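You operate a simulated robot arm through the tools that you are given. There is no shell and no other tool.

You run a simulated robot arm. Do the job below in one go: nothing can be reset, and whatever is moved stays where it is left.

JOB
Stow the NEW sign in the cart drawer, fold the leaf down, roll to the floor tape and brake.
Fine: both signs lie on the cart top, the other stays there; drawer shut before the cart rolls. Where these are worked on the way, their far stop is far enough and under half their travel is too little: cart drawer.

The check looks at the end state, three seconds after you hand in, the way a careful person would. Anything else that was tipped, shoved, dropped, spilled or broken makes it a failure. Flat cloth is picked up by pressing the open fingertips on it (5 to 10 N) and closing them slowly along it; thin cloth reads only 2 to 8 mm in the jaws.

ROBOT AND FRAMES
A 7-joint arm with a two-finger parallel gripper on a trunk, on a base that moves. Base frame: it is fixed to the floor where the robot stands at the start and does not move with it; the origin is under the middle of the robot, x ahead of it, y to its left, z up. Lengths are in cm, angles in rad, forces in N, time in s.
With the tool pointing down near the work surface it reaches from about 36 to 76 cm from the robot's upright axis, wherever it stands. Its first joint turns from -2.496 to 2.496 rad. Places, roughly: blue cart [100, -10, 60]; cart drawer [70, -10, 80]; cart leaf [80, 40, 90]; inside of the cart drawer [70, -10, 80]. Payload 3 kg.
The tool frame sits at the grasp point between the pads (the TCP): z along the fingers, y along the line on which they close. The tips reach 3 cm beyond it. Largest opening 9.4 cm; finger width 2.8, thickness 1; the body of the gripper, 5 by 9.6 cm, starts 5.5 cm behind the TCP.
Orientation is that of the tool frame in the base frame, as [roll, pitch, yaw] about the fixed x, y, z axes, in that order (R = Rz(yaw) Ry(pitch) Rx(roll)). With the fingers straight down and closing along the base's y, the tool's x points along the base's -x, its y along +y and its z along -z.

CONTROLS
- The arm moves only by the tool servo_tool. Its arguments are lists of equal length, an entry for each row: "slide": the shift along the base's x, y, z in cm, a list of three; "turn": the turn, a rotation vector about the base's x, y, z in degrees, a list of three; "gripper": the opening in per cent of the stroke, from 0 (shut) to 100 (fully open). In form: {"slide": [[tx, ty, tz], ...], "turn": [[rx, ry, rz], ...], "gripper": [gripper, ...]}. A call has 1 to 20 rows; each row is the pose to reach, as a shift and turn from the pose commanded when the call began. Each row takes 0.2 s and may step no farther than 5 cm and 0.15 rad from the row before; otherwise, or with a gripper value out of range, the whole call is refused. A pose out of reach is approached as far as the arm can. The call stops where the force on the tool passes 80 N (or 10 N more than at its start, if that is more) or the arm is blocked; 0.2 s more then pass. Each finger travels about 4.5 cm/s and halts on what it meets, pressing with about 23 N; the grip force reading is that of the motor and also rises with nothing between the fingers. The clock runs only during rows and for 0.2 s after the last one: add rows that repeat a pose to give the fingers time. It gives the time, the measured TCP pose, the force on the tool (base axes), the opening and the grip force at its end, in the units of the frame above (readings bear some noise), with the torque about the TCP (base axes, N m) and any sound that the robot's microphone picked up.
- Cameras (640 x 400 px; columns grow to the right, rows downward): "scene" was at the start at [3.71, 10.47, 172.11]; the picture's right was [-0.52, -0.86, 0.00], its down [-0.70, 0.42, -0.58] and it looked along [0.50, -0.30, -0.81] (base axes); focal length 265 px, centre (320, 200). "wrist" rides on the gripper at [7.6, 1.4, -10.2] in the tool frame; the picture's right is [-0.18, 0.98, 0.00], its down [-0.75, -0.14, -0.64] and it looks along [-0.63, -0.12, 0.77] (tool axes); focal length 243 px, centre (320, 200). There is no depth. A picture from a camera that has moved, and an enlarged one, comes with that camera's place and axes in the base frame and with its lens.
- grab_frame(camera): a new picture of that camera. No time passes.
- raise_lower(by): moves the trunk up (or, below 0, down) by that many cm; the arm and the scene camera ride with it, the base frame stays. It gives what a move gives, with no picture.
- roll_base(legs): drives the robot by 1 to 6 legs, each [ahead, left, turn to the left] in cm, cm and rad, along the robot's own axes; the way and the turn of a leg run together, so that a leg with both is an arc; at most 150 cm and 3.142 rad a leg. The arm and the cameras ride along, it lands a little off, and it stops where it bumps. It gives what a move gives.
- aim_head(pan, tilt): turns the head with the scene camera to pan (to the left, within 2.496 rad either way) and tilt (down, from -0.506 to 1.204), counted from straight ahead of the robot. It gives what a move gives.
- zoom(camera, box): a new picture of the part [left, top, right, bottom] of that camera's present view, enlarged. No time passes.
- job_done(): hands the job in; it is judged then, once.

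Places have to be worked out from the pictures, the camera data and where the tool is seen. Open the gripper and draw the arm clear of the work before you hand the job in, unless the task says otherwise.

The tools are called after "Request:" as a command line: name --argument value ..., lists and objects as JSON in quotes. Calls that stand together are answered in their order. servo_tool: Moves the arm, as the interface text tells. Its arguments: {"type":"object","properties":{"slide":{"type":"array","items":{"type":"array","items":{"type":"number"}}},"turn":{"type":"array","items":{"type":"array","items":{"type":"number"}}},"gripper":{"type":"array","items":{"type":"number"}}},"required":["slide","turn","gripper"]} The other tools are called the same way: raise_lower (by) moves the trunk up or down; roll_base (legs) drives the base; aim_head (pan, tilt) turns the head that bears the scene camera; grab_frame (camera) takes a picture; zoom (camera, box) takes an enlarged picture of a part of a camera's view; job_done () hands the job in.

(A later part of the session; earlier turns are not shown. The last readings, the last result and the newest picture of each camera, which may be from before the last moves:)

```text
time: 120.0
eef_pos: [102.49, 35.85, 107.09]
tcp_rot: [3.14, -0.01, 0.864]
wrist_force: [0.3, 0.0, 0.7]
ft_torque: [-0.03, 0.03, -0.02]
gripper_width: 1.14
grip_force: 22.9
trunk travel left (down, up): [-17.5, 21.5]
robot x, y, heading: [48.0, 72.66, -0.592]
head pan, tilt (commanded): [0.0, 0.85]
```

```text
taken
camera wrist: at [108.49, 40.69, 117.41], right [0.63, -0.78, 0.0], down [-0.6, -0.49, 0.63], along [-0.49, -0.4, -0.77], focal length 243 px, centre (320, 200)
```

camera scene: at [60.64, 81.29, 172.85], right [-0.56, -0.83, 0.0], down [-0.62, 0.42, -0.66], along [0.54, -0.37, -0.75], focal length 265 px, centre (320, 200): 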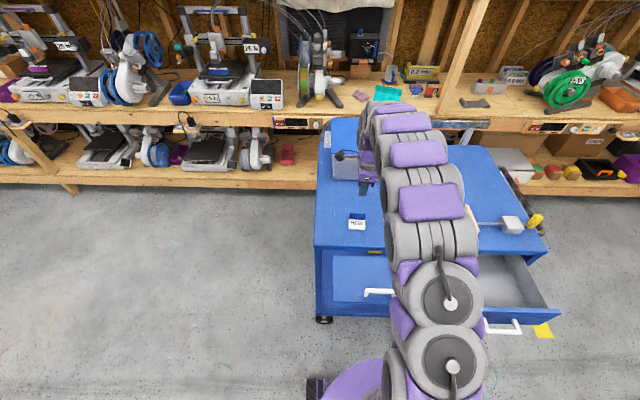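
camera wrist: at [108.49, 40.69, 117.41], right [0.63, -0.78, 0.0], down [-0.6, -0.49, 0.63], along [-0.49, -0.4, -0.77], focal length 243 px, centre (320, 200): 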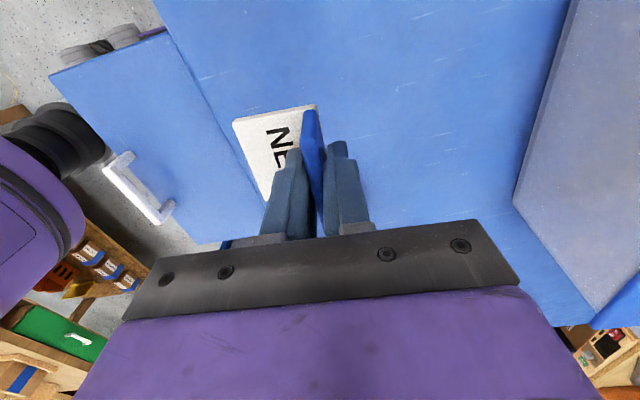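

The sign is held firmly. I carry it slowly at this height over to the open drawer (about [61,12]).

Request:
servo_tool --slide '[[-1.3, -0.7, 0.5], [-3.3, -1.9, 1], [-5.8, -3.3, 1], [-8.5, -4.9, 1], [-11.2, -6.5, 1], [-13.9, -8, 1], [-16.6, -9.6, 1], [-19.3, -11.1, 1], [-22, -12.7, 1], [-24.7, -14.2, 1], [-27.4, -15.8, 1], [-30.1, -17.3, 1], [-32.8, -18.9, 1], [-35.5, -20.4, 1], [-38, -21.9, 1], [-40, -23, 1], [-41.3, -23.8, 1]]' --turn '[[0, 0, 0], [0, 0, 0], [0, 0, 0.5], [0, 0, 1], [0, 0, 1.5], [0, 0, 2], [0, 0, 2.5], [0, 0, 3], [0, 0, 3.5], [0, 0, 4], [0, 0, 4.5], [0, 0, 5.0], [0, 0, 5.2], [0, 0, 5.2], [0, 0, 5.2], [0, 0, 5.2], [0, 0, 5.2]]' --gripper '[0, 0, 0, 0, 0, 0, 0, 0, 0, 0, 0, 0, 0, 0, 0, 0, 0]'

Request:
grab_frame --camera "wrist"

Request:
grab_frame --camera "scene"

```text
time: 123.7
eef_pos: [61.12, 11.93, 108.12]
tcp_rot: [3.14, -0.013, 0.956]
wrist_force: [-0.9, -0.5, -0.3]
ft_torque: [0.01, -0.02, 0.0]
gripper_width: 1.13
grip_force: 23.0
trunk travel left (down, up): [-17.5, 21.5]
robot x, y, heading: [48.87, 72.71, -0.591]
head pan, tilt (commanded): [0.0, 0.85]
```

```text
taken
camera wrist: at [66.59, 17.22, 118.4], right [0.7, -0.72, 0.0], down [-0.56, -0.54, 0.63], along [-0.45, -0.44, -0.77], focal length 243 px, centre (320, 200)
```

wrist: 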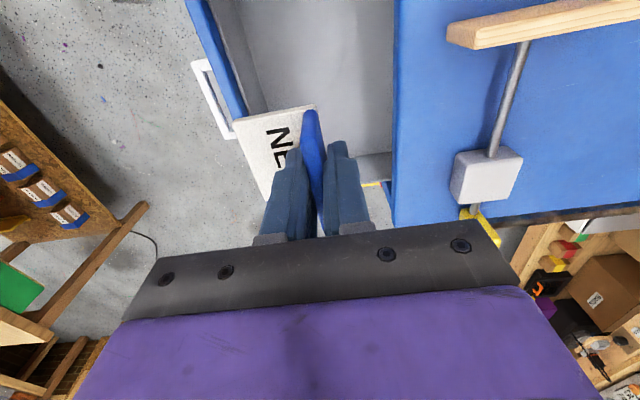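

```text
taken
camera scene: at [60.28, 80.89, 172.9], right [-0.56, -0.83, 0.0], down [-0.62, 0.42, -0.66], along [0.55, -0.37, -0.75], focal length 265 px, centre (320, 200)
```

scene: 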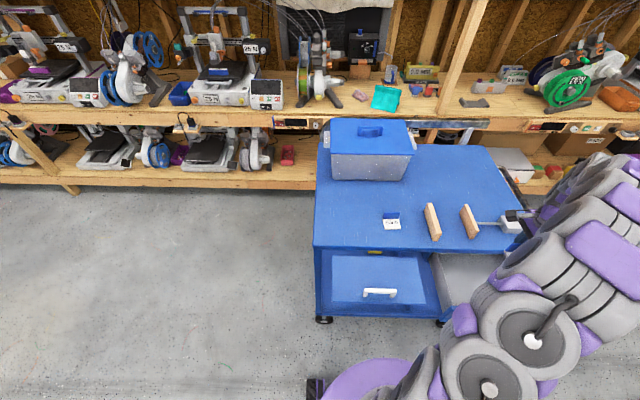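

The sign hangs over the open drawer with about 4 cm clearance to the drawer front and the cart edge. I lower it to about 5 cm above the expected drawer floor (z ≈ 80) and check.

Request:
servo_tool --slide '[[0, 0, -1.5], [0, 0, -4], [0, 0, -7], [0, 0, -10], [0, 0, -13], [0, 0, -16], [0, 0, -18]]' --turn '[[0, 0, 0], [0, 0, 0], [0, 0, 0], [0, 0, 0], [0, 0, 0], [0, 0, 0], [0, 0, 0]]' --gripper '[0, 0, 0, 0, 0, 0, 0]'

Request:
grab_frame --camera "wrist"

Request:
zoom --camera "scene" --box '[400, 180, 580, 310]'

```text
time: 125.2
eef_pos: [61.26, 11.82, 90.07]
tcp_rot: [3.138, -0.012, 0.954]
wrist_force: [0.3, 0.7, -0.1]
ft_torque: [-0.02, 0.0, 0.0]
gripper_width: 1.14
grip_force: 22.3
trunk travel left (down, up): [-17.5, 21.5]
robot x, y, heading: [48.1, 72.43, -0.592]
head pan, tilt (commanded): [0.0, 0.85]
```

```text
taken
camera wrist: at [66.81, 17.22, 100.31], right [0.7, -0.72, 0.0], down [-0.56, -0.54, 0.63], along [-0.45, -0.44, -0.77], focal length 243 px, centre (320, 200)
```

wrist: 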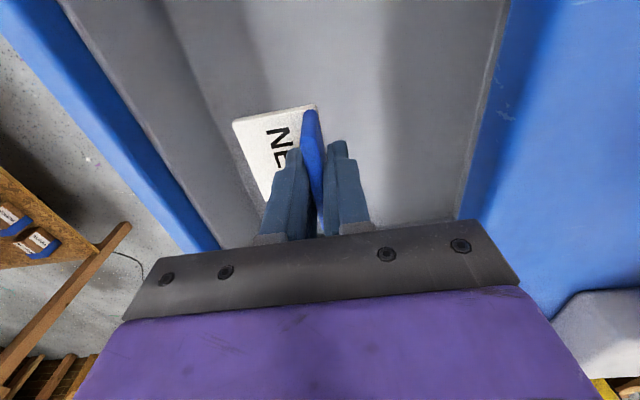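

```text
3.08 times, centred on (490, 245) of scene
camera zoom: at [60.34, 80.85, 172.9], right [-0.56, -0.83, 0.0], down [-0.62, 0.42, -0.66], along [0.55, -0.37, -0.75], focal length 816 px, centre (-203, 62)
```

zoom: 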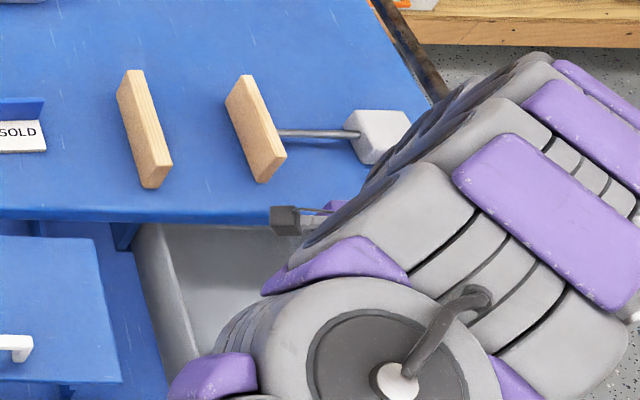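

In this pose my forearm lies low over the clamp block on the cart top, so I lift the sign back up and turn the tool a quarter turn to bring the forearm in from the robot's side instead.

Request:
servo_tool --slide '[[0, 0, 1.5], [0, 0, 4], [0, 0, 7], [0, 0, 10], [0, 0, 13], [0, 0, 16], [0, 0, 18], [0, 0, 18], [0, 0, 18], [0, 0, 18], [0, 0, 18], [0, 0, 18], [0, 0, 18], [0, 0, 18], [0, 0, 18], [0, 0, 18], [0, 0, 18], [0, 0, 18]]' --turn '[[0, 0, 0], [0, 0, 0], [0, 0, 0], [0, 0, 0], [0, 0, 0], [0, 0, 0], [0, 0, 7], [0, 0, 15], [0, 0, 23], [0, 0, 31], [0, 0, 39], [0, 0, 47], [0, 0, 55], [0, 0, 63], [0, 0, 71], [0, 0, 78], [0, 0, 84], [0, 0, 89]]' --gripper '[0, 0, 0, 0, 0, 0, 0, 0, 0, 0, 0, 0, 0, 0, 0, 0, 0, 0]'

Request:
grab_frame --camera "wrist"

Request:
grab_frame --camera "scene"

```text
time: 129.1
eef_pos: [61.18, 11.9, 107.97]
tcp_rot: [3.137, -0.012, 2.51]
wrist_force: [-0.1, 0.5, 0.0]
ft_torque: [0.02, 0.02, -0.01]
gripper_width: 1.16
grip_force: 23.2
trunk travel left (down, up): [-17.5, 21.5]
robot x, y, heading: [48.27, 72.77, -0.598]
head pan, tilt (commanded): [0.0, 0.85]
```

```text
taken
camera wrist: at [55.95, 17.42, 118.29], right [0.73, 0.68, 0.0], down [0.53, -0.57, 0.63], along [0.43, -0.46, -0.77], focal length 243 px, centre (320, 200)
```

wrist: 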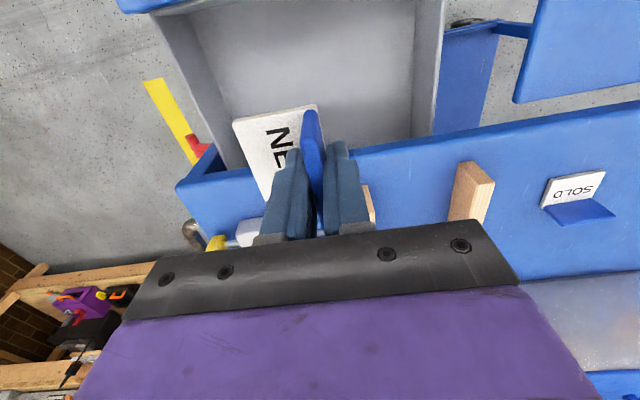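

```text
taken
camera scene: at [60.33, 80.94, 172.89], right [-0.56, -0.83, 0.0], down [-0.62, 0.42, -0.66], along [0.55, -0.37, -0.75], focal length 265 px, centre (320, 200)
```

scene: 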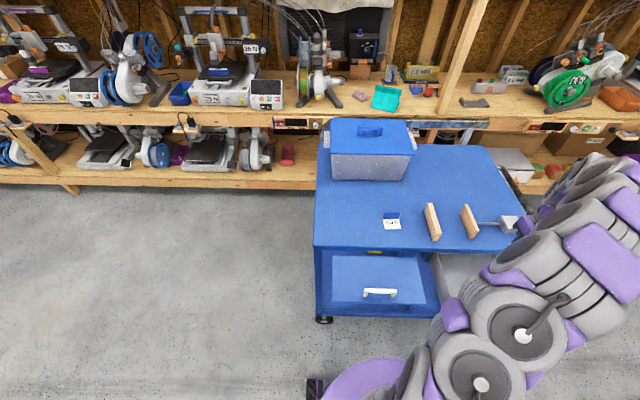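

The wrist turn is just the last joint; the arm itself is well above the cart. The sign is centred over the drawer, so I lower it again to z 90.

Request:
servo_tool --slide '[[0, 0, -1.5], [0, 0, -4], [0, 0, -7], [0, 0, -10], [0, 0, -13], [0, 0, -16], [0, 0, -18]]' --turn '[[0, 0, 0], [0, 0, 0], [0, 0, 0], [0, 0, 0], [0, 0, 0], [0, 0, 0], [0, 0, 0]]' --gripper '[0, 0, 0, 0, 0, 0, 0]'

Request:
grab_frame --camera "wrist"

Request:
zoom --camera "scene" --box '[400, 180, 580, 310]'

```text
time: 130.7
eef_pos: [61.16, 11.76, 90.16]
tcp_rot: [3.138, -0.01, 2.51]
wrist_force: [-0.5, -0.7, 0.0]
ft_torque: [0.02, 0.02, 0.0]
gripper_width: 1.11
grip_force: 22.9
trunk travel left (down, up): [-17.5, 21.5]
robot x, y, heading: [48.39, 72.18, -0.594]
head pan, tilt (commanded): [0.0, 0.85]
```

```text
taken
camera wrist: at [55.92, 17.34, 100.39], right [0.73, 0.68, 0.0], down [0.53, -0.57, 0.63], along [0.43, -0.46, -0.77], focal length 243 px, centre (320, 200)
```

wrist: 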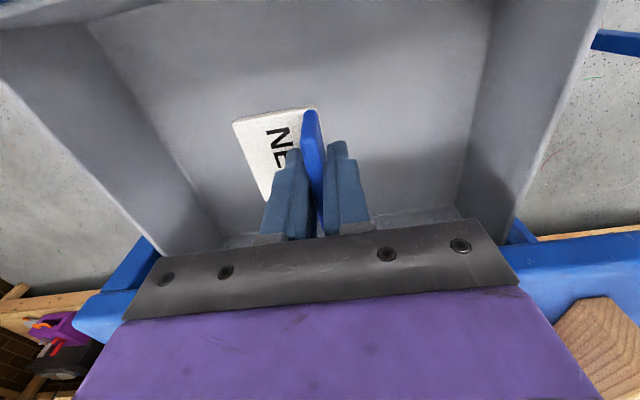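

```text
3.08 times, centred on (490, 245) of scene
camera zoom: at [60.35, 80.85, 172.89], right [-0.56, -0.83, 0.0], down [-0.62, 0.42, -0.66], along [0.55, -0.37, -0.75], focal length 816 px, centre (-203, 62)
```

zoom: 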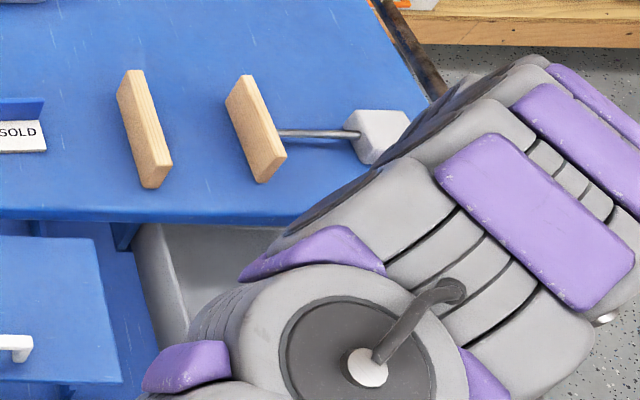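

The sign is inside the drawer walls. I lower further with short steps, reading the force for floor contact.

Request:
servo_tool --slide '[[0, 0, -1], [0, 0, -2], [0, 0, -3], [0, 0, -4]]' --turn '[[0, 0, 0], [0, 0, 0], [0, 0, 0], [0, 0, 0]]' --gripper '[0, 0, 0, 0]'

Request:
servo_tool --slide '[[0, 0, -0.5], [0, 0, -1]]' --turn '[[0, 0, 0], [0, 0, 0]]' --gripper '[0, 0]'

Request:
grab_frame --camera "wrist"

```text
time: 131.7
eef_pos: [61.17, 11.82, 86.07]
tcp_rot: [3.139, -0.012, 2.509]
wrist_force: [0.0, -0.9, -0.5]
ft_torque: [0.01, -0.03, 0.0]
gripper_width: 1.12
grip_force: 23.3
trunk travel left (down, up): [-17.5, 21.5]
robot x, y, heading: [48.23, 72.46, -0.597]
head pan, tilt (commanded): [0.0, 0.85]
```

```text
time: 132.2
eef_pos: [61.11, 11.97, 85.17]
tcp_rot: [3.137, -0.01, 2.509]
wrist_force: [0.0, 0.3, -1.0]
ft_torque: [0.02, 0.02, -0.04]
gripper_width: 1.12
grip_force: 22.9
trunk travel left (down, up): [-17.5, 21.5]
robot x, y, heading: [48.12, 72.25, -0.593]
head pan, tilt (commanded): [0.0, 0.85]
```

```text
taken
camera wrist: at [56.0, 17.51, 95.35], right [0.73, 0.68, 0.0], down [0.53, -0.57, 0.63], along [0.43, -0.46, -0.77], focal length 243 px, centre (320, 200)
```

wrist: 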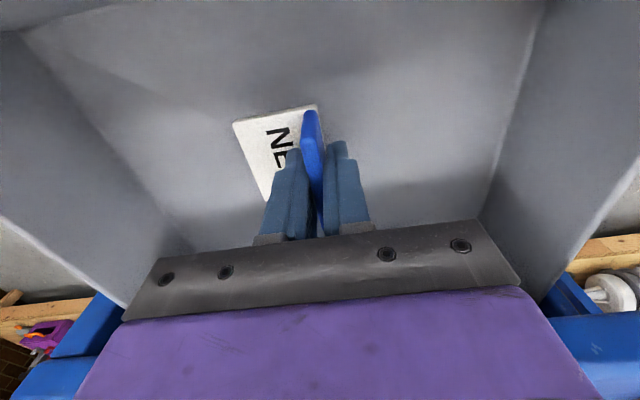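

Still no contact (sign bottom at about z 81). I continue in half-centimetre steps.

Request:
servo_tool --slide '[[0, 0, -0.5], [0, 0, -1.0]]' --turn '[[0, 0, 0], [0, 0, 0]]' --gripper '[0, 0]'

Request:
servo_tool --slide '[[0, 0, -0.4], [0, 0, -0.8]]' --turn '[[0, 0, 0], [0, 0, 0]]' --gripper '[0, 0]'

Request:
grab_frame --camera "wrist"

```text
time: 132.8
eef_pos: [61.17, 11.92, 84.07]
tcp_rot: [3.138, -0.013, 2.509]
wrist_force: [-0.4, -0.1, -1.0]
ft_torque: [-0.01, -0.01, 0.01]
gripper_width: 1.13
grip_force: 22.8
trunk travel left (down, up): [-17.5, 21.5]
robot x, y, heading: [48.56, 72.6, -0.594]
head pan, tilt (commanded): [0.0, 0.85]
```

```text
time: 133.4
eef_pos: [61.21, 11.8, 83.34]
tcp_rot: [3.139, -0.011, 2.511]
wrist_force: [0.9, 0.0, -0.5]
ft_torque: [0.0, 0.0, 0.01]
gripper_width: 1.13
grip_force: 23.0
trunk travel left (down, up): [-17.5, 21.5]
robot x, y, heading: [48.1, 72.67, -0.593]
head pan, tilt (commanded): [0.0, 0.85]
```

```text
taken
camera wrist: at [56.01, 17.44, 93.52], right [0.73, 0.68, 0.0], down [0.53, -0.57, 0.63], along [0.43, -0.46, -0.77], focal length 243 px, centre (320, 200)
```

wrist: 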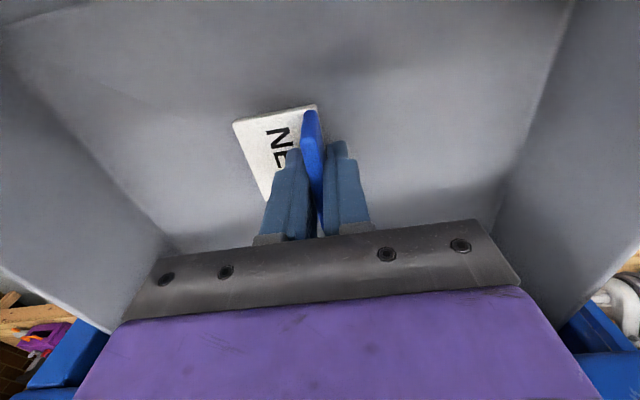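

The floor should be within a few millimetres. I continue in 3 mm steps.

Request:
servo_tool --slide '[[0, 0, -0.3]]' --turn '[[0, 0, 0]]' --gripper '[0]'

Request:
servo_tool --slide '[[0, 0, -0.3]]' --turn '[[0, 0, 0]]' --gripper '[0]'

Request:
servo_tool --slide '[[0, 0, -0.3]]' --turn '[[0, 0, 0]]' --gripper '[0]'

```text
time: 133.8
eef_pos: [61.31, 11.85, 82.86]
tcp_rot: [3.139, -0.011, 2.511]
wrist_force: [0.2, -0.1, -1.6]
ft_torque: [-0.01, 0.03, 0.02]
gripper_width: 1.14
grip_force: 22.7
trunk travel left (down, up): [-17.5, 21.5]
robot x, y, heading: [48.12, 72.41, -0.593]
head pan, tilt (commanded): [0.0, 0.85]
```

```text
time: 134.2
eef_pos: [61.17, 11.96, 82.65]
tcp_rot: [3.138, -0.011, 2.509]
wrist_force: [-0.7, 0.7, -0.9]
ft_torque: [-0.03, 0.01, 0.06]
gripper_width: 1.11
grip_force: 23.2
trunk travel left (down, up): [-17.5, 21.5]
robot x, y, heading: [48.28, 72.49, -0.596]
head pan, tilt (commanded): [0.0, 0.85]
```

```text
time: 134.7
eef_pos: [61.32, 11.88, 82.34]
tcp_rot: [3.138, -0.012, 2.509]
wrist_force: [-1.2, 0.6, -0.4]
ft_torque: [-0.02, 0.02, 0.0]
gripper_width: 1.14
grip_force: 23.3
trunk travel left (down, up): [-17.5, 21.5]
robot x, y, heading: [48.56, 72.78, -0.596]
head pan, tilt (commanded): [0.0, 0.85]
```

No contact yet; I continue in the same small steps.

Request:
servo_tool --slide '[[0, 0, -0.3]]' --turn '[[0, 0, 0]]' --gripper '[0]'

Request:
servo_tool --slide '[[0, 0, -0.3]]' --turn '[[0, 0, 0]]' --gripper '[0]'

Request:
servo_tool --slide '[[0, 0, -0.3]]' --turn '[[0, 0, 0]]' --gripper '[0]'

Request:
zoom --camera "wrist" --box '[200, 60, 420, 240]'

```text
time: 135.1
eef_pos: [61.31, 11.92, 82.1]
tcp_rot: [3.139, -0.009, 2.508]
wrist_force: [1.3, 0.5, 4.4]
ft_torque: [-0.1, -0.1, 0.01]
gripper_width: 1.12
grip_force: 22.4
trunk travel left (down, up): [-17.5, 21.5]
robot x, y, heading: [48.27, 72.41, -0.595]
head pan, tilt (commanded): [0.0, 0.85]
```

```text
time: 135.4
eef_pos: [61.29, 11.86, 82.06]
tcp_rot: [3.14, -0.01, 2.507]
wrist_force: [0.2, -2.1, 26.3]
ft_torque: [-0.15, -0.13, 0.03]
gripper_width: 1.17
grip_force: 22.7
trunk travel left (down, up): [-17.5, 21.5]
robot x, y, heading: [48.45, 72.46, -0.596]
head pan, tilt (commanded): [0.0, 0.85]
```

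```text
time: 135.8
eef_pos: [61.05, 12.08, 82.11]
tcp_rot: [-3.141, -0.005, 2.507]
wrist_force: [-1.5, -4.2, 51.6]
ft_torque: [-0.18, 0.16, 0.06]
gripper_width: 1.12
grip_force: 22.6
trunk travel left (down, up): [-17.5, 21.5]
robot x, y, heading: [48.4, 72.4, -0.597]
head pan, tilt (commanded): [0.0, 0.85]
```

```text
2.22 times, centred on (310, 150) of wrist
camera zoom: at [55.93, 17.69, 92.24], right [0.73, 0.68, 0.0], down [0.53, -0.56, 0.64], along [0.43, -0.47, -0.77], focal length 539 px, centre (342, 311)
```

zoom: 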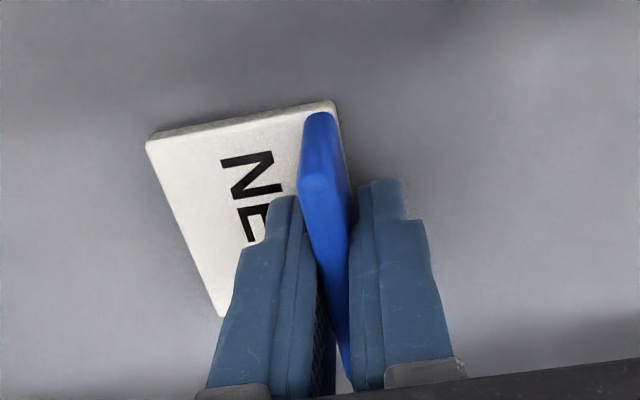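

Contact: the sign rests on the drawer floor (TCP z 82.1). I relieve the pressure, open the fingers gently and rise straight up.

Request:
servo_tool --slide '[[0, 0, 0.6], [0, 0, 0.6], [0, 0, 0.6], [0, 0, 0.6], [0, 0, 0.7], [0, 0, 2], [0, 0, 5], [0, 0, 9], [0, 0, 13], [0, 0, 18], [0, 0, 23]]' --turn '[[0, 0, 0], [0, 0, 0], [0, 0, 0], [0, 0, 0], [0, 0, 0], [0, 0, 0], [0, 0, 0], [0, 0, 0], [0, 0, 0], [0, 0, 0], [0, 0, 0]]' --gripper '[10, 18, 28, 38, 38, 38, 38, 38, 38, 38, 38]'

Request:
grab_frame --camera "wrist"

```text
time: 138.2
eef_pos: [61.26, 11.77, 104.41]
tcp_rot: [3.138, -0.012, 2.511]
wrist_force: [-0.6, -0.7, -0.5]
ft_torque: [-0.01, 0.02, 0.03]
gripper_width: 3.57
grip_force: 0.1
trunk travel left (down, up): [-17.5, 21.5]
robot x, y, heading: [48.37, 72.63, -0.595]
head pan, tilt (commanded): [0.0, 0.85]
```

```text
taken
camera wrist: at [56.02, 17.29, 114.73], right [0.73, 0.68, 0.0], down [0.53, -0.57, 0.63], along [0.43, -0.46, -0.77], focal length 243 px, centre (320, 200)
```

wrist: 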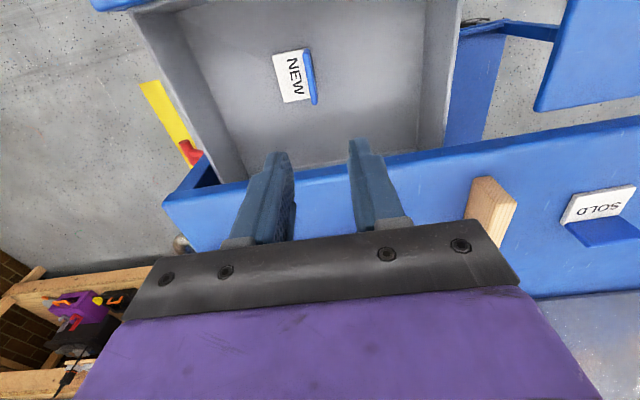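

The NEW sign lies flat in the drawer. To close it I move the tool out in front of the handle, close the fingers and lower them to handle height.

Request:
servo_tool --slide '[[-3.3, 2.3, 0], [-6.6, 4.6, 0], [-9.9, 6.9, 0], [-13.2, 9.2, 0], [-16.5, 11.5, 0], [-18.3, 12.8, 0], [-18.3, 12.8, -4], [-18.3, 12.8, -8], [-18.3, 12.8, -12], [-18.3, 12.8, -16], [-18.3, 12.8, -20]]' --turn '[[0, 0, 0], [0, 0, 0], [0, 0, 0], [0, 0, 0], [0, 0, 0], [0, 0, 0], [0, 0, 0], [0, 0, 0], [0, 0, 0], [0, 0, 0], [0, 0, 0]]' --gripper '[30, 20, 10, 0, 0, 0, 0, 0, 0, 0, 0]'

Request:
grab_frame --camera "wrist"

Request:
grab_frame --camera "scene"

```text
time: 140.7
eef_pos: [42.94, 24.58, 84.54]
tcp_rot: [3.14, -0.01, 2.511]
wrist_force: [0.8, 0.0, 0.0]
ft_torque: [-0.03, -0.02, -0.02]
gripper_width: 0.01
grip_force: 23.0
trunk travel left (down, up): [-17.5, 21.5]
robot x, y, heading: [48.2, 72.66, -0.594]
head pan, tilt (commanded): [0.0, 0.85]
```

```text
taken
camera wrist: at [37.7, 30.1, 94.84], right [0.73, 0.68, 0.0], down [0.53, -0.57, 0.63], along [0.43, -0.46, -0.77], focal length 243 px, centre (320, 200)
```

wrist: 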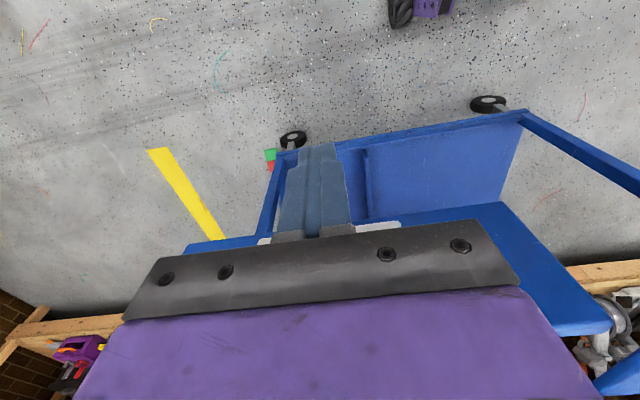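

```text
taken
camera scene: at [60.14, 80.79, 172.91], right [-0.56, -0.83, 0.0], down [-0.62, 0.42, -0.66], along [0.55, -0.37, -0.75], focal length 265 px, centre (320, 200)
```

scene: 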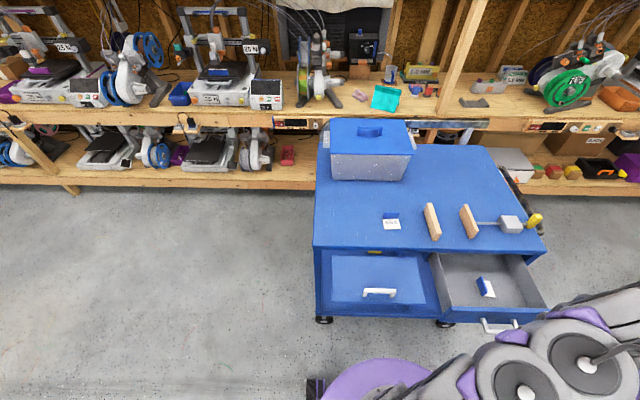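

The handle is just ahead of the closed fingers. I push slowly along the drawer's direction.

Request:
servo_tool --slide '[[1.0, -0.7, 0], [2.0, -1.4, 0], [3.0, -2.1, 0], [4.0, -2.8, 0], [5.0, -3.5, 0], [6.0, -4.2, 0], [7.0, -4.9, 0], [8.0, -5.6, 0], [9.0, -6.3, 0], [10.0, -7.0, 0], [11.0, -7.7, 0], [12.0, -8.4, 0], [13.0, -9.1, 0], [14.0, -9.8, 0], [15.0, -10.5, 0], [16.0, -11.2, 0], [17.0, -11.9, 0], [18.0, -12.6, 0], [19.0, -13.3, 0]]' --turn '[[0, 0, 0], [0, 0, 0], [0, 0, 0], [0, 0, 0], [0, 0, 0], [0, 0, 0], [0, 0, 0], [0, 0, 0], [0, 0, 0], [0, 0, 0], [0, 0, 0], [0, 0, 0], [0, 0, 0], [0, 0, 0], [0, 0, 0], [0, 0, 0], [0, 0, 0], [0, 0, 0], [0, 0, 0]]' --gripper '[0, 0, 0, 0, 0, 0, 0, 0, 0, 0, 0, 0, 0, 0, 0, 0, 0, 0, 0]'

Request:
grab_frame --camera "scene"

Request:
grab_frame --camera "wrist"

```text
time: 144.7
eef_pos: [62.05, 11.41, 84.41]
tcp_rot: [3.137, -0.014, 2.507]
wrist_force: [0.2, 0.2, 0.7]
ft_torque: [-0.01, 0.0, 0.01]
gripper_width: 0.0
grip_force: 22.8
trunk travel left (down, up): [-17.5, 21.5]
robot x, y, heading: [48.44, 72.57, -0.592]
head pan, tilt (commanded): [0.0, 0.85]
```

```text
taken
camera scene: at [60.37, 80.89, 172.89], right [-0.56, -0.83, 0.0], down [-0.62, 0.42, -0.66], along [0.55, -0.37, -0.75], focal length 265 px, centre (320, 200)
```

scene: 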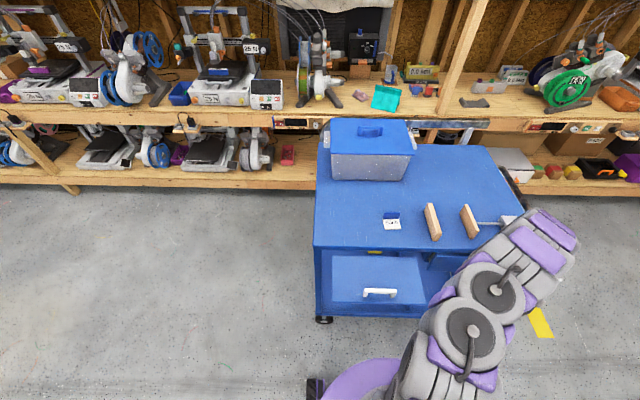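

```text
taken
camera wrist: at [56.76, 16.96, 94.73], right [0.73, 0.68, 0.0], down [0.53, -0.57, 0.63], along [0.43, -0.46, -0.77], focal length 243 px, centre (320, 200)
```

wrist: 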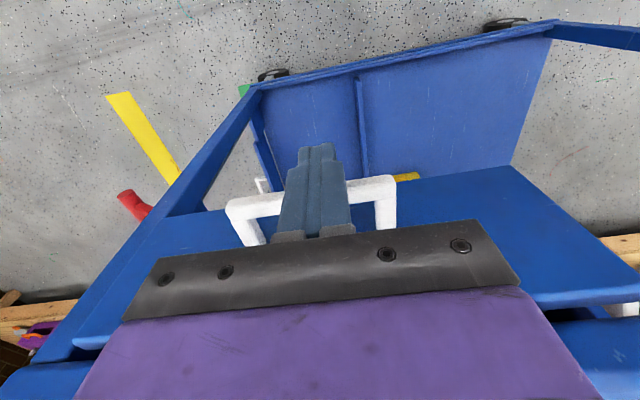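

The drawer is nearly shut. I push the last couple of centimetres gently until it seats.

Request:
servo_tool --slide '[[0.5, -0.35, 0], [1.0, -0.7, 0], [1.5, -1.05, 0]]' --turn '[[0, 0, 0], [0, 0, 0], [0, 0, 0]]' --gripper '[0, 0, 0]'

Request:
servo_tool --slide '[[0.4, -0.28, 0], [0.8, -0.56, 0]]' --turn '[[0, 0, 0], [0, 0, 0]]' --gripper '[0, 0]'

Request:
grab_frame --camera "wrist"

```text
time: 145.4
eef_pos: [63.47, 10.45, 84.58]
tcp_rot: [3.14, -0.011, 2.512]
wrist_force: [1.1, -0.7, 1.1]
ft_torque: [-0.01, 0.01, -0.01]
gripper_width: 0.04
grip_force: 22.8
trunk travel left (down, up): [-17.5, 21.5]
robot x, y, heading: [48.11, 72.7, -0.597]
head pan, tilt (commanded): [0.0, 0.85]
```

```text
time: 146.1
eef_pos: [63.92, 10.09, 84.47]
tcp_rot: [3.134, -0.015, 2.507]
wrist_force: [-21.3, 13.8, 6.1]
ft_torque: [-1.1, -1.8, 0.32]
gripper_width: 0.0
grip_force: 22.7
trunk travel left (down, up): [-17.5, 21.5]
robot x, y, heading: [48.34, 72.87, -0.596]
head pan, tilt (commanded): [0.0, 0.85]
```

```text
taken
camera wrist: at [58.64, 15.63, 94.8], right [0.73, 0.68, 0.0], down [0.53, -0.57, 0.63], along [0.43, -0.46, -0.78], focal length 243 px, centre (320, 200)
```

wrist: 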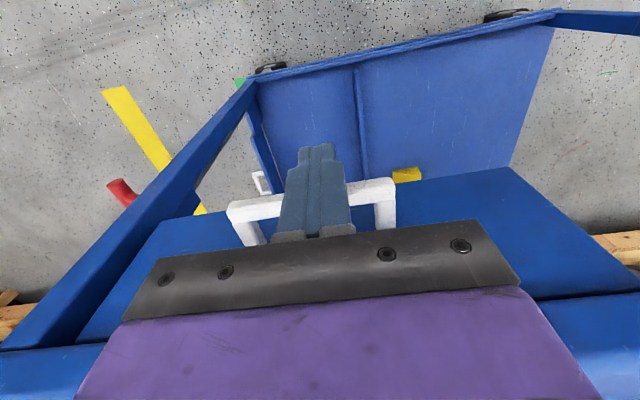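

The drawer is seated (force rose to 25 N at the expected closed position). I withdraw and lift, then study the leaf and its support.

Request:
servo_tool --slide '[[-2, 1.4, 0], [-5, 3.5, 0], [-8, 5.6, 0], [-8, 5.6, 4.5], [-8, 5.6, 9], [-8, 5.6, 13.5], [-8, 5.6, 18], [-8, 5.6, 22.5], [-8, 5.6, 27]]' --turn '[[0, 0, 0], [0, 0, 0], [0, 0, 0], [0, 0, 0], [0, 0, 0], [0, 0, 0], [0, 0, 0], [0, 0, 0], [0, 0, 0]]' --gripper '[0, 0, 0, 0, 0, 0, 0, 0, 0]'

Request:
grab_frame --camera "wrist"

Request:
zoom --camera "scene" --box '[300, 190, 560, 330]'

```text
time: 148.1
eef_pos: [56.19, 15.51, 111.83]
tcp_rot: [3.139, -0.013, 2.509]
wrist_force: [-1.0, -0.5, -0.5]
ft_torque: [0.01, -0.01, 0.02]
gripper_width: 0.02
grip_force: 22.2
trunk travel left (down, up): [-17.5, 21.5]
robot x, y, heading: [48.15, 72.43, -0.597]
head pan, tilt (commanded): [0.0, 0.85]
```

```text
taken
camera wrist: at [50.9, 21.13, 121.99], right [0.73, 0.68, 0.0], down [0.53, -0.57, 0.63], along [0.43, -0.46, -0.77], focal length 243 px, centre (320, 200)
```

wrist: 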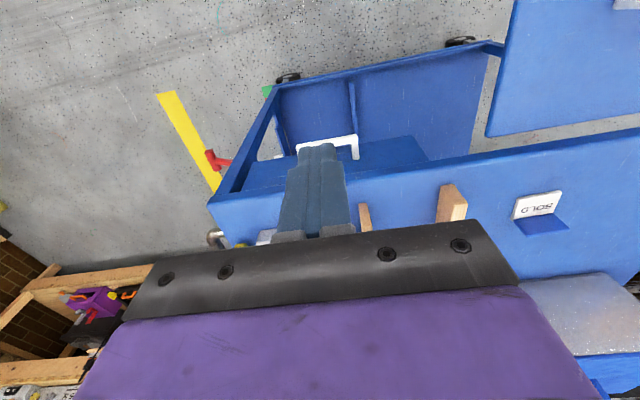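

```text
2.46 times, centred on (430, 260) of scene
camera zoom: at [60.27, 81.15, 172.89], right [-0.56, -0.83, 0.0], down [-0.62, 0.42, -0.66], along [0.55, -0.37, -0.75], focal length 653 px, centre (49, 52)
```

zoom: 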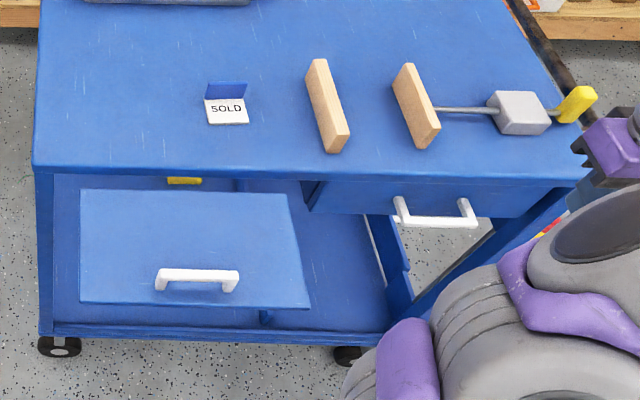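

The drawer is shut, the SOLD sign and the rest are untouched. Next the leaf (e1 68–98, front edge near e2 35): I move the closed fingers above it and look.

Request:
servo_tool --slide '[[3, 3.1, 0], [6, 6.2, 0], [9, 9.3, -0.5], [12, 12.4, -1], [15, 15.4, -1.5], [18, 18.5, -2], [21, 21.6, -3], [24, 24.6, -4], [26.9, 27.6, -5]]' --turn '[[0, 0, 0], [0, 0, 0], [0, 0, 0], [0, 0, 0], [0, 0, 0], [0, 0, 0], [0, 0, 0], [0, 0, 0], [0, 0, 0]]' --gripper '[0, 0, 0, 0, 0, 0, 0, 0, 0]'

Request:
grab_frame --camera "wrist"

Request:
grab_frame --camera "scene"

```text
time: 150.1
eef_pos: [83.36, 43.11, 106.48]
tcp_rot: [3.14, -0.013, 2.509]
wrist_force: [0.3, 0.5, -0.5]
ft_torque: [-0.01, 0.03, 0.05]
gripper_width: 0.01
grip_force: 23.0
trunk travel left (down, up): [-17.5, 21.5]
robot x, y, heading: [48.27, 72.35, -0.596]
head pan, tilt (commanded): [0.0, 0.85]
```

```text
taken
camera wrist: at [78.01, 48.72, 116.74], right [0.73, 0.68, 0.0], down [0.53, -0.57, 0.63], along [0.43, -0.46, -0.77], focal length 243 px, centre (320, 200)
```

wrist: 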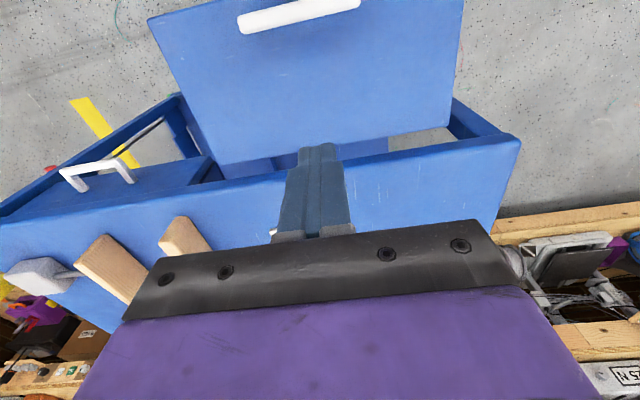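

```text
taken
camera scene: at [60.76, 81.47, 172.84], right [-0.56, -0.83, 0.0], down [-0.62, 0.42, -0.66], along [0.54, -0.37, -0.75], focal length 265 px, centre (320, 200)
```

scene: 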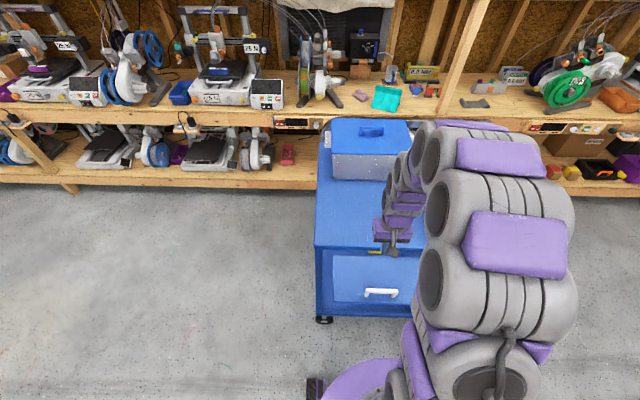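

I enlarge the gap between the leaf and the cart edge to see the hinge.

Request:
zoom --camera "wrist" --box '[180, 80, 500, 200]'

Request:
zoom --camera "scene" --box '[305, 225, 425, 325]'

```text
2.00 times, centred on (340, 140) of wrist
camera zoom: at [78.01, 48.72, 116.74], right [0.73, 0.68, 0.0], down [0.53, -0.57, 0.63], along [0.43, -0.46, -0.77], focal length 485 px, centre (280, 320)
```

zoom: 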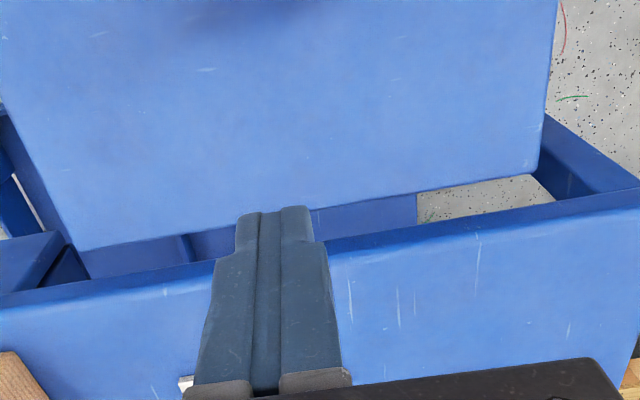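

```text
4.00 times, centred on (365, 275) of scene
camera zoom: at [60.76, 81.47, 172.84], right [-0.56, -0.83, 0.0], down [-0.62, 0.42, -0.66], along [0.54, -0.37, -0.75], focal length 1061 px, centre (140, -100)
```

zoom: 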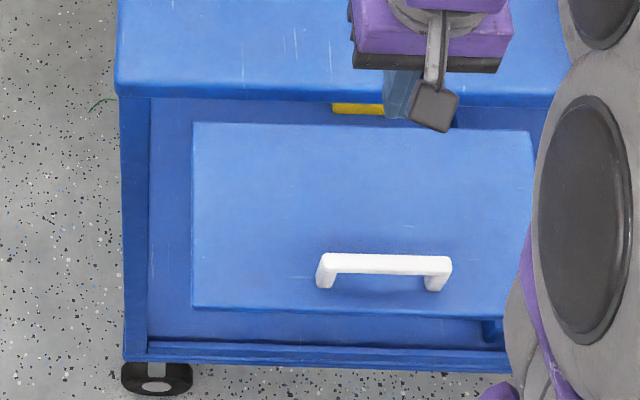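

The leaf hinges about 3 cm below the top's edge (hinge near e2 50.5, z 88.5) and has no brace. I back off 12 cm for room, tilt the fingers 25° toward the cart, and place the tips just above the leaf right of its handle (e1 73).

Request:
roll_base --legs '[[-12, 0, 0]]'

Request:
servo_tool --slide '[[-0.5, -2.5, -1], [-1, -5, -2], [-1.5, -8, -4], [-2, -10.7, -6.5], [-2, -10.7, -9], [-2, -10.7, -11.5]]' --turn '[[-4.5, -6.5, 0], [-9, -13, 0], [-14.4, -20.5, 0], [-14.4, -20.5, 0], [-14.4, -20.5, 0], [-14.4, -20.5, 0]]' --gripper '[0, 0, 0, 0, 0, 0]'

Request:
grab_frame --camera "wrist"

Request:
grab_frame --camera "scene"

```text
time: 151.3
eef_pos: [72.87, 49.61, 106.52]
tcp_rot: [3.137, -0.011, 2.509]
wrist_force: [-0.3, 0.0, -0.1]
ft_torque: [0.0, -0.02, 0.01]
gripper_width: 0.0
grip_force: 23.2
trunk travel left (down, up): [-17.5, 21.5]
robot x, y, heading: [38.57, 79.22, -0.596]
head pan, tilt (commanded): [0.0, 0.85]
```

```text
refused: row 3 steps farther than a row can; nothing moved
```

```text
taken
camera wrist: at [67.67, 55.24, 116.83], right [0.73, 0.68, 0.0], down [0.53, -0.57, 0.63], along [0.43, -0.46, -0.77], focal length 243 px, centre (320, 200)
```

wrist: 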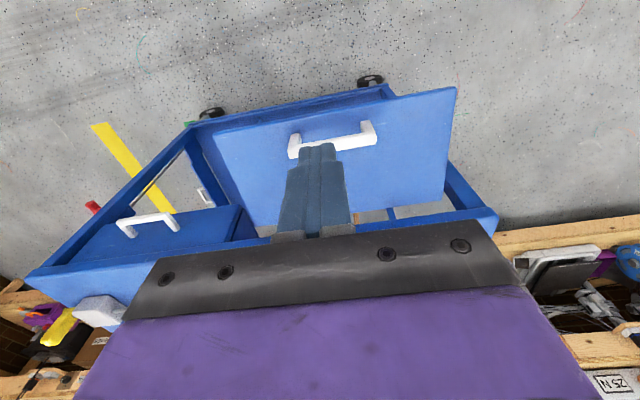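

```text
taken
camera scene: at [50.34, 87.97, 172.88], right [-0.56, -0.83, 0.0], down [-0.62, 0.42, -0.66], along [0.55, -0.37, -0.75], focal length 265 px, centre (320, 200)
```

scene: 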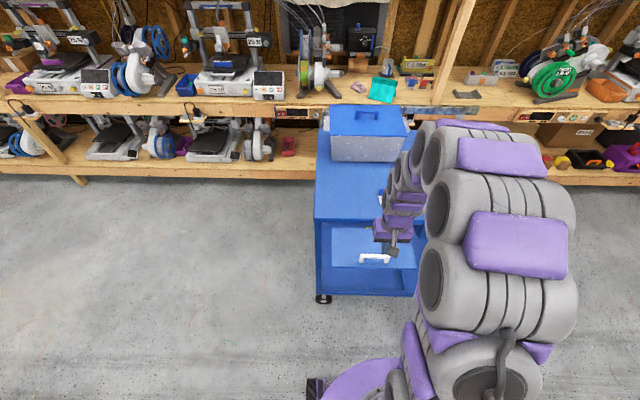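

A row exceeded the turn limit; I repeat it with smaller turns.

Request:
servo_tool --slide '[[-0.5, -2.5, -1], [-1, -5, -2], [-1.5, -8, -4], [-2, -10.7, -6.5], [-2, -10.7, -9], [-2, -10.7, -11.5]]' --turn '[[-3.6, -5.1, 0], [-7.2, -10.2, 0], [-10.8, -15.3, 0], [-14.4, -20.5, 0], [-14.4, -20.5, 0], [-14.4, -20.5, 0]]' --gripper '[0, 0, 0, 0, 0, 0]'

Request:
grab_frame --camera "wrist"

Request:
zoom --camera "scene" --box '[300, 200, 440, 310]'

```text
time: 152.7
eef_pos: [71.05, 39.04, 95.04]
tcp_rot: [3.129, 0.427, 2.508]
wrist_force: [0.2, -0.3, -0.7]
ft_torque: [-0.02, -0.01, -0.02]
gripper_width: 0.0
grip_force: 23.1
trunk travel left (down, up): [-17.5, 21.5]
robot x, y, heading: [38.3, 79.16, -0.598]
head pan, tilt (commanded): [0.0, 0.85]
```

```text
taken
camera wrist: at [62.76, 46.72, 101.19], right [0.71, 0.69, 0.09], down [0.25, -0.37, 0.89], along [0.65, -0.62, -0.44], focal length 243 px, centre (320, 200)
```

wrist: 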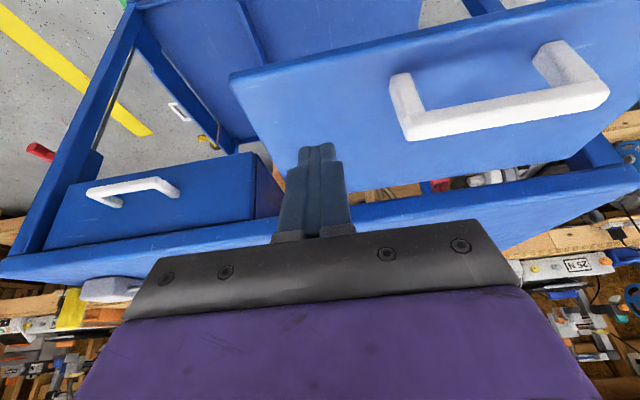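

```text
3.64 times, centred on (370, 255) of scene
camera zoom: at [50.61, 87.86, 172.86], right [-0.56, -0.83, 0.0], down [-0.62, 0.42, -0.66], along [0.54, -0.37, -0.75], focal length 964 px, centre (138, 0)
```

zoom: 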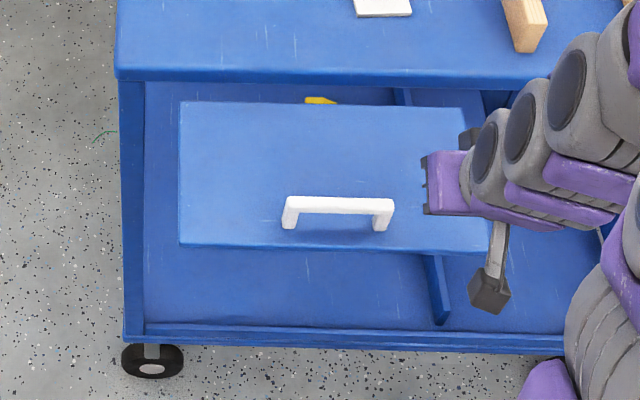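

The fingertips are 3 cm above the leaf, beside the handle. I press down to begin folding and check the reaction.

Request:
servo_tool --slide '[[0, 0, -1.7], [0, 0, -3.4], [0.08, -0.06, -5.1], [0.41, -0.29, -6.7]]' --turn '[[0, 0, 0], [0, 0, 0], [0, 0, 0], [0, 0, 0]]' --gripper '[0, 0, 0, 0]'

Request:
zoom --camera "scene" --box '[300, 200, 440, 310]'

Request:
grab_frame --camera "wrist"

```text
time: 153.7
eef_pos: [71.45, 38.77, 88.32]
tcp_rot: [3.126, 0.425, 2.504]
wrist_force: [-0.1, 0.4, -0.2]
ft_torque: [0.0, -0.01, 0.0]
gripper_width: 0.0
grip_force: 23.0
trunk travel left (down, up): [-17.5, 21.5]
robot x, y, heading: [38.26, 79.38, -0.596]
head pan, tilt (commanded): [0.0, 0.85]
```

```text
3.64 times, centred on (370, 255) of scene
camera zoom: at [50.57, 87.8, 172.87], right [-0.56, -0.83, 0.0], down [-0.62, 0.42, -0.66], along [0.54, -0.37, -0.75], focal length 964 px, centre (138, 0)
```

zoom: 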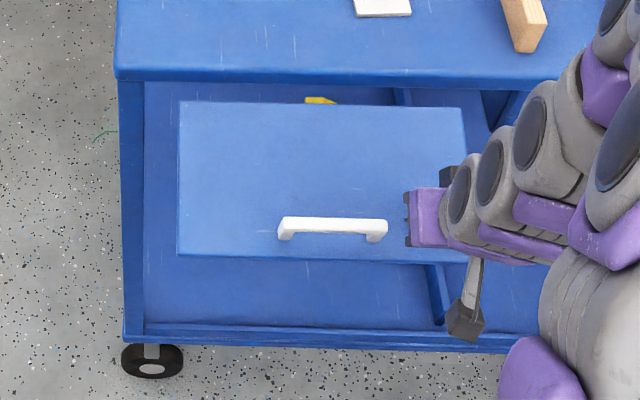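

```text
taken
camera wrist: at [63.13, 46.41, 94.45], right [0.71, 0.69, 0.09], down [0.25, -0.37, 0.89], along [0.65, -0.62, -0.44], focal length 243 px, centre (320, 200)
```

wrist: 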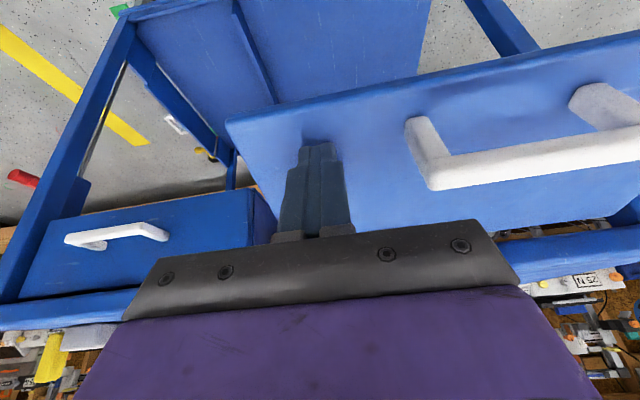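

The leaf folds with almost no resistance. I continue along the arc.

Request:
servo_tool --slide '[[0.41, -0.29, -1.9], [1.06, -0.75, -3.5], [1.72, -1.2, -4.8], [2.62, -1.84, -6.0], [3.6, -2.53, -7.0], [4.67, -3.27, -7.9]]' --turn '[[0, 0, 0], [0, 0, 0], [0, 0, 0], [0, 0, 0], [0, 0, 0], [0, 0, 0]]' --gripper '[0, 0, 0, 0, 0, 0]'

Request:
zoom --camera "scene" --box '[300, 200, 440, 310]'

Request:
grab_frame --camera "wrist"

```text
time: 155.1
eef_pos: [76.14, 35.46, 80.3]
tcp_rot: [3.128, 0.424, 2.508]
wrist_force: [-0.3, -0.2, 0.5]
ft_torque: [-0.01, 0.02, 0.0]
gripper_width: 0.02
grip_force: 23.0
trunk travel left (down, up): [-17.5, 21.5]
robot x, y, heading: [38.65, 79.08, -0.595]
head pan, tilt (commanded): [0.0, 0.85]
```

```text
3.64 times, centred on (370, 255) of scene
camera zoom: at [50.63, 87.81, 172.86], right [-0.56, -0.83, 0.0], down [-0.62, 0.42, -0.66], along [0.54, -0.37, -0.75], focal length 964 px, centre (138, 0)
```

zoom: 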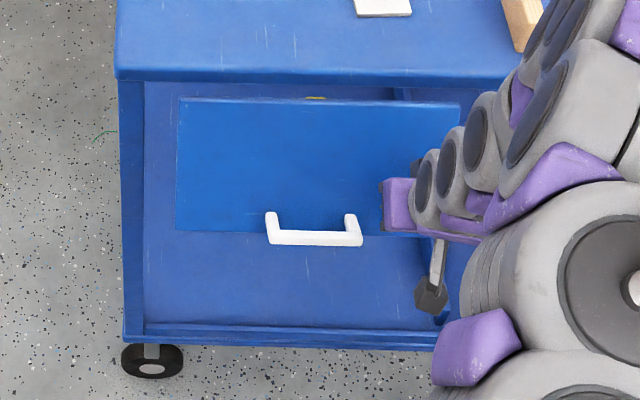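

```text
taken
camera wrist: at [67.81, 43.1, 86.46], right [0.71, 0.69, 0.09], down [0.25, -0.37, 0.89], along [0.65, -0.62, -0.44], focal length 243 px, centre (320, 200)
```

wrist: 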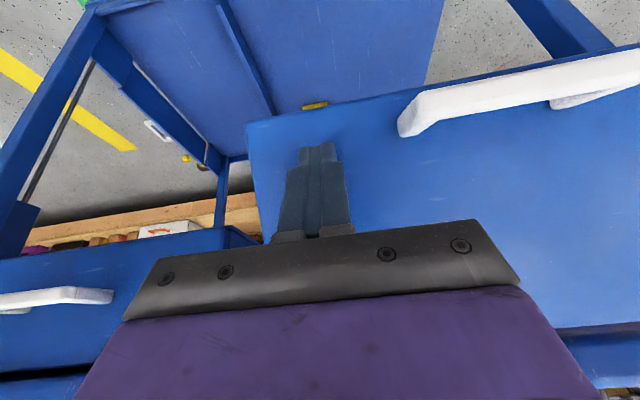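

The leaf is at about 60°. I continue the arc to vertical.

Request:
servo_tool --slide '[[1.15, -0.8, -0.7], [2.38, -1.66, -1.2], [3.52, -2.47, -1.5], [4.59, -3.2, -1.6]]' --turn '[[0, 0, 0], [0, 0, 0], [0, 0, 0], [0, 0, 0]]' --gripper '[0, 0, 0, 0]'

Request:
zoom --camera "scene" --box '[300, 200, 440, 310]'

Request:
grab_frame --camera "wrist"

```text
time: 156.1
eef_pos: [80.6, 32.26, 78.9]
tcp_rot: [3.127, 0.426, 2.506]
wrist_force: [-0.2, 0.1, 0.0]
ft_torque: [-0.01, -0.02, 0.0]
gripper_width: 0.0
grip_force: 22.3
trunk travel left (down, up): [-17.5, 21.5]
robot x, y, heading: [38.46, 79.63, -0.596]
head pan, tilt (commanded): [0.0, 0.85]
```

```text
3.64 times, centred on (370, 255) of scene
camera zoom: at [50.64, 87.78, 172.87], right [-0.56, -0.83, 0.0], down [-0.62, 0.42, -0.66], along [0.54, -0.37, -0.75], focal length 964 px, centre (138, 0)
```

zoom: 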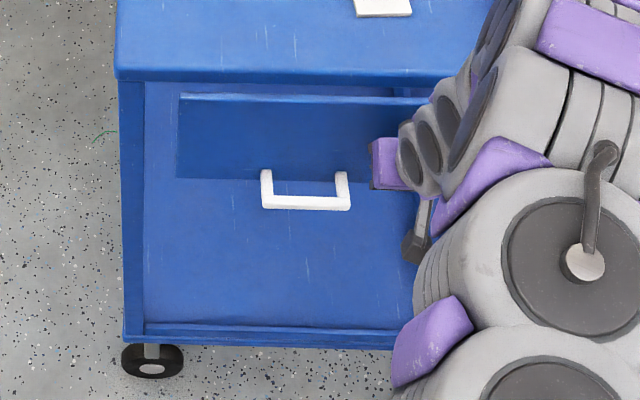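

```text
taken
camera wrist: at [72.37, 39.91, 85.03], right [0.71, 0.69, 0.09], down [0.25, -0.37, 0.89], along [0.65, -0.62, -0.44], focal length 243 px, centre (320, 200)
```

wrist: 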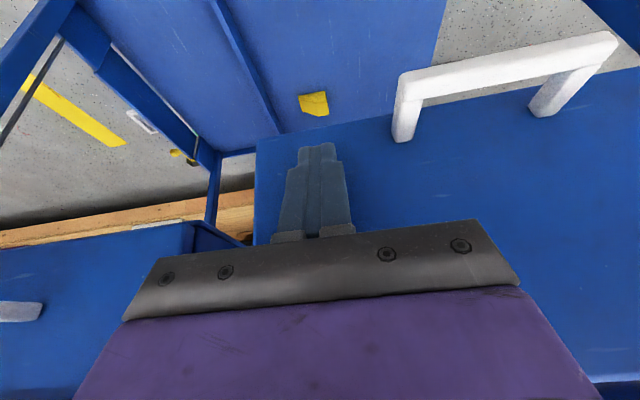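

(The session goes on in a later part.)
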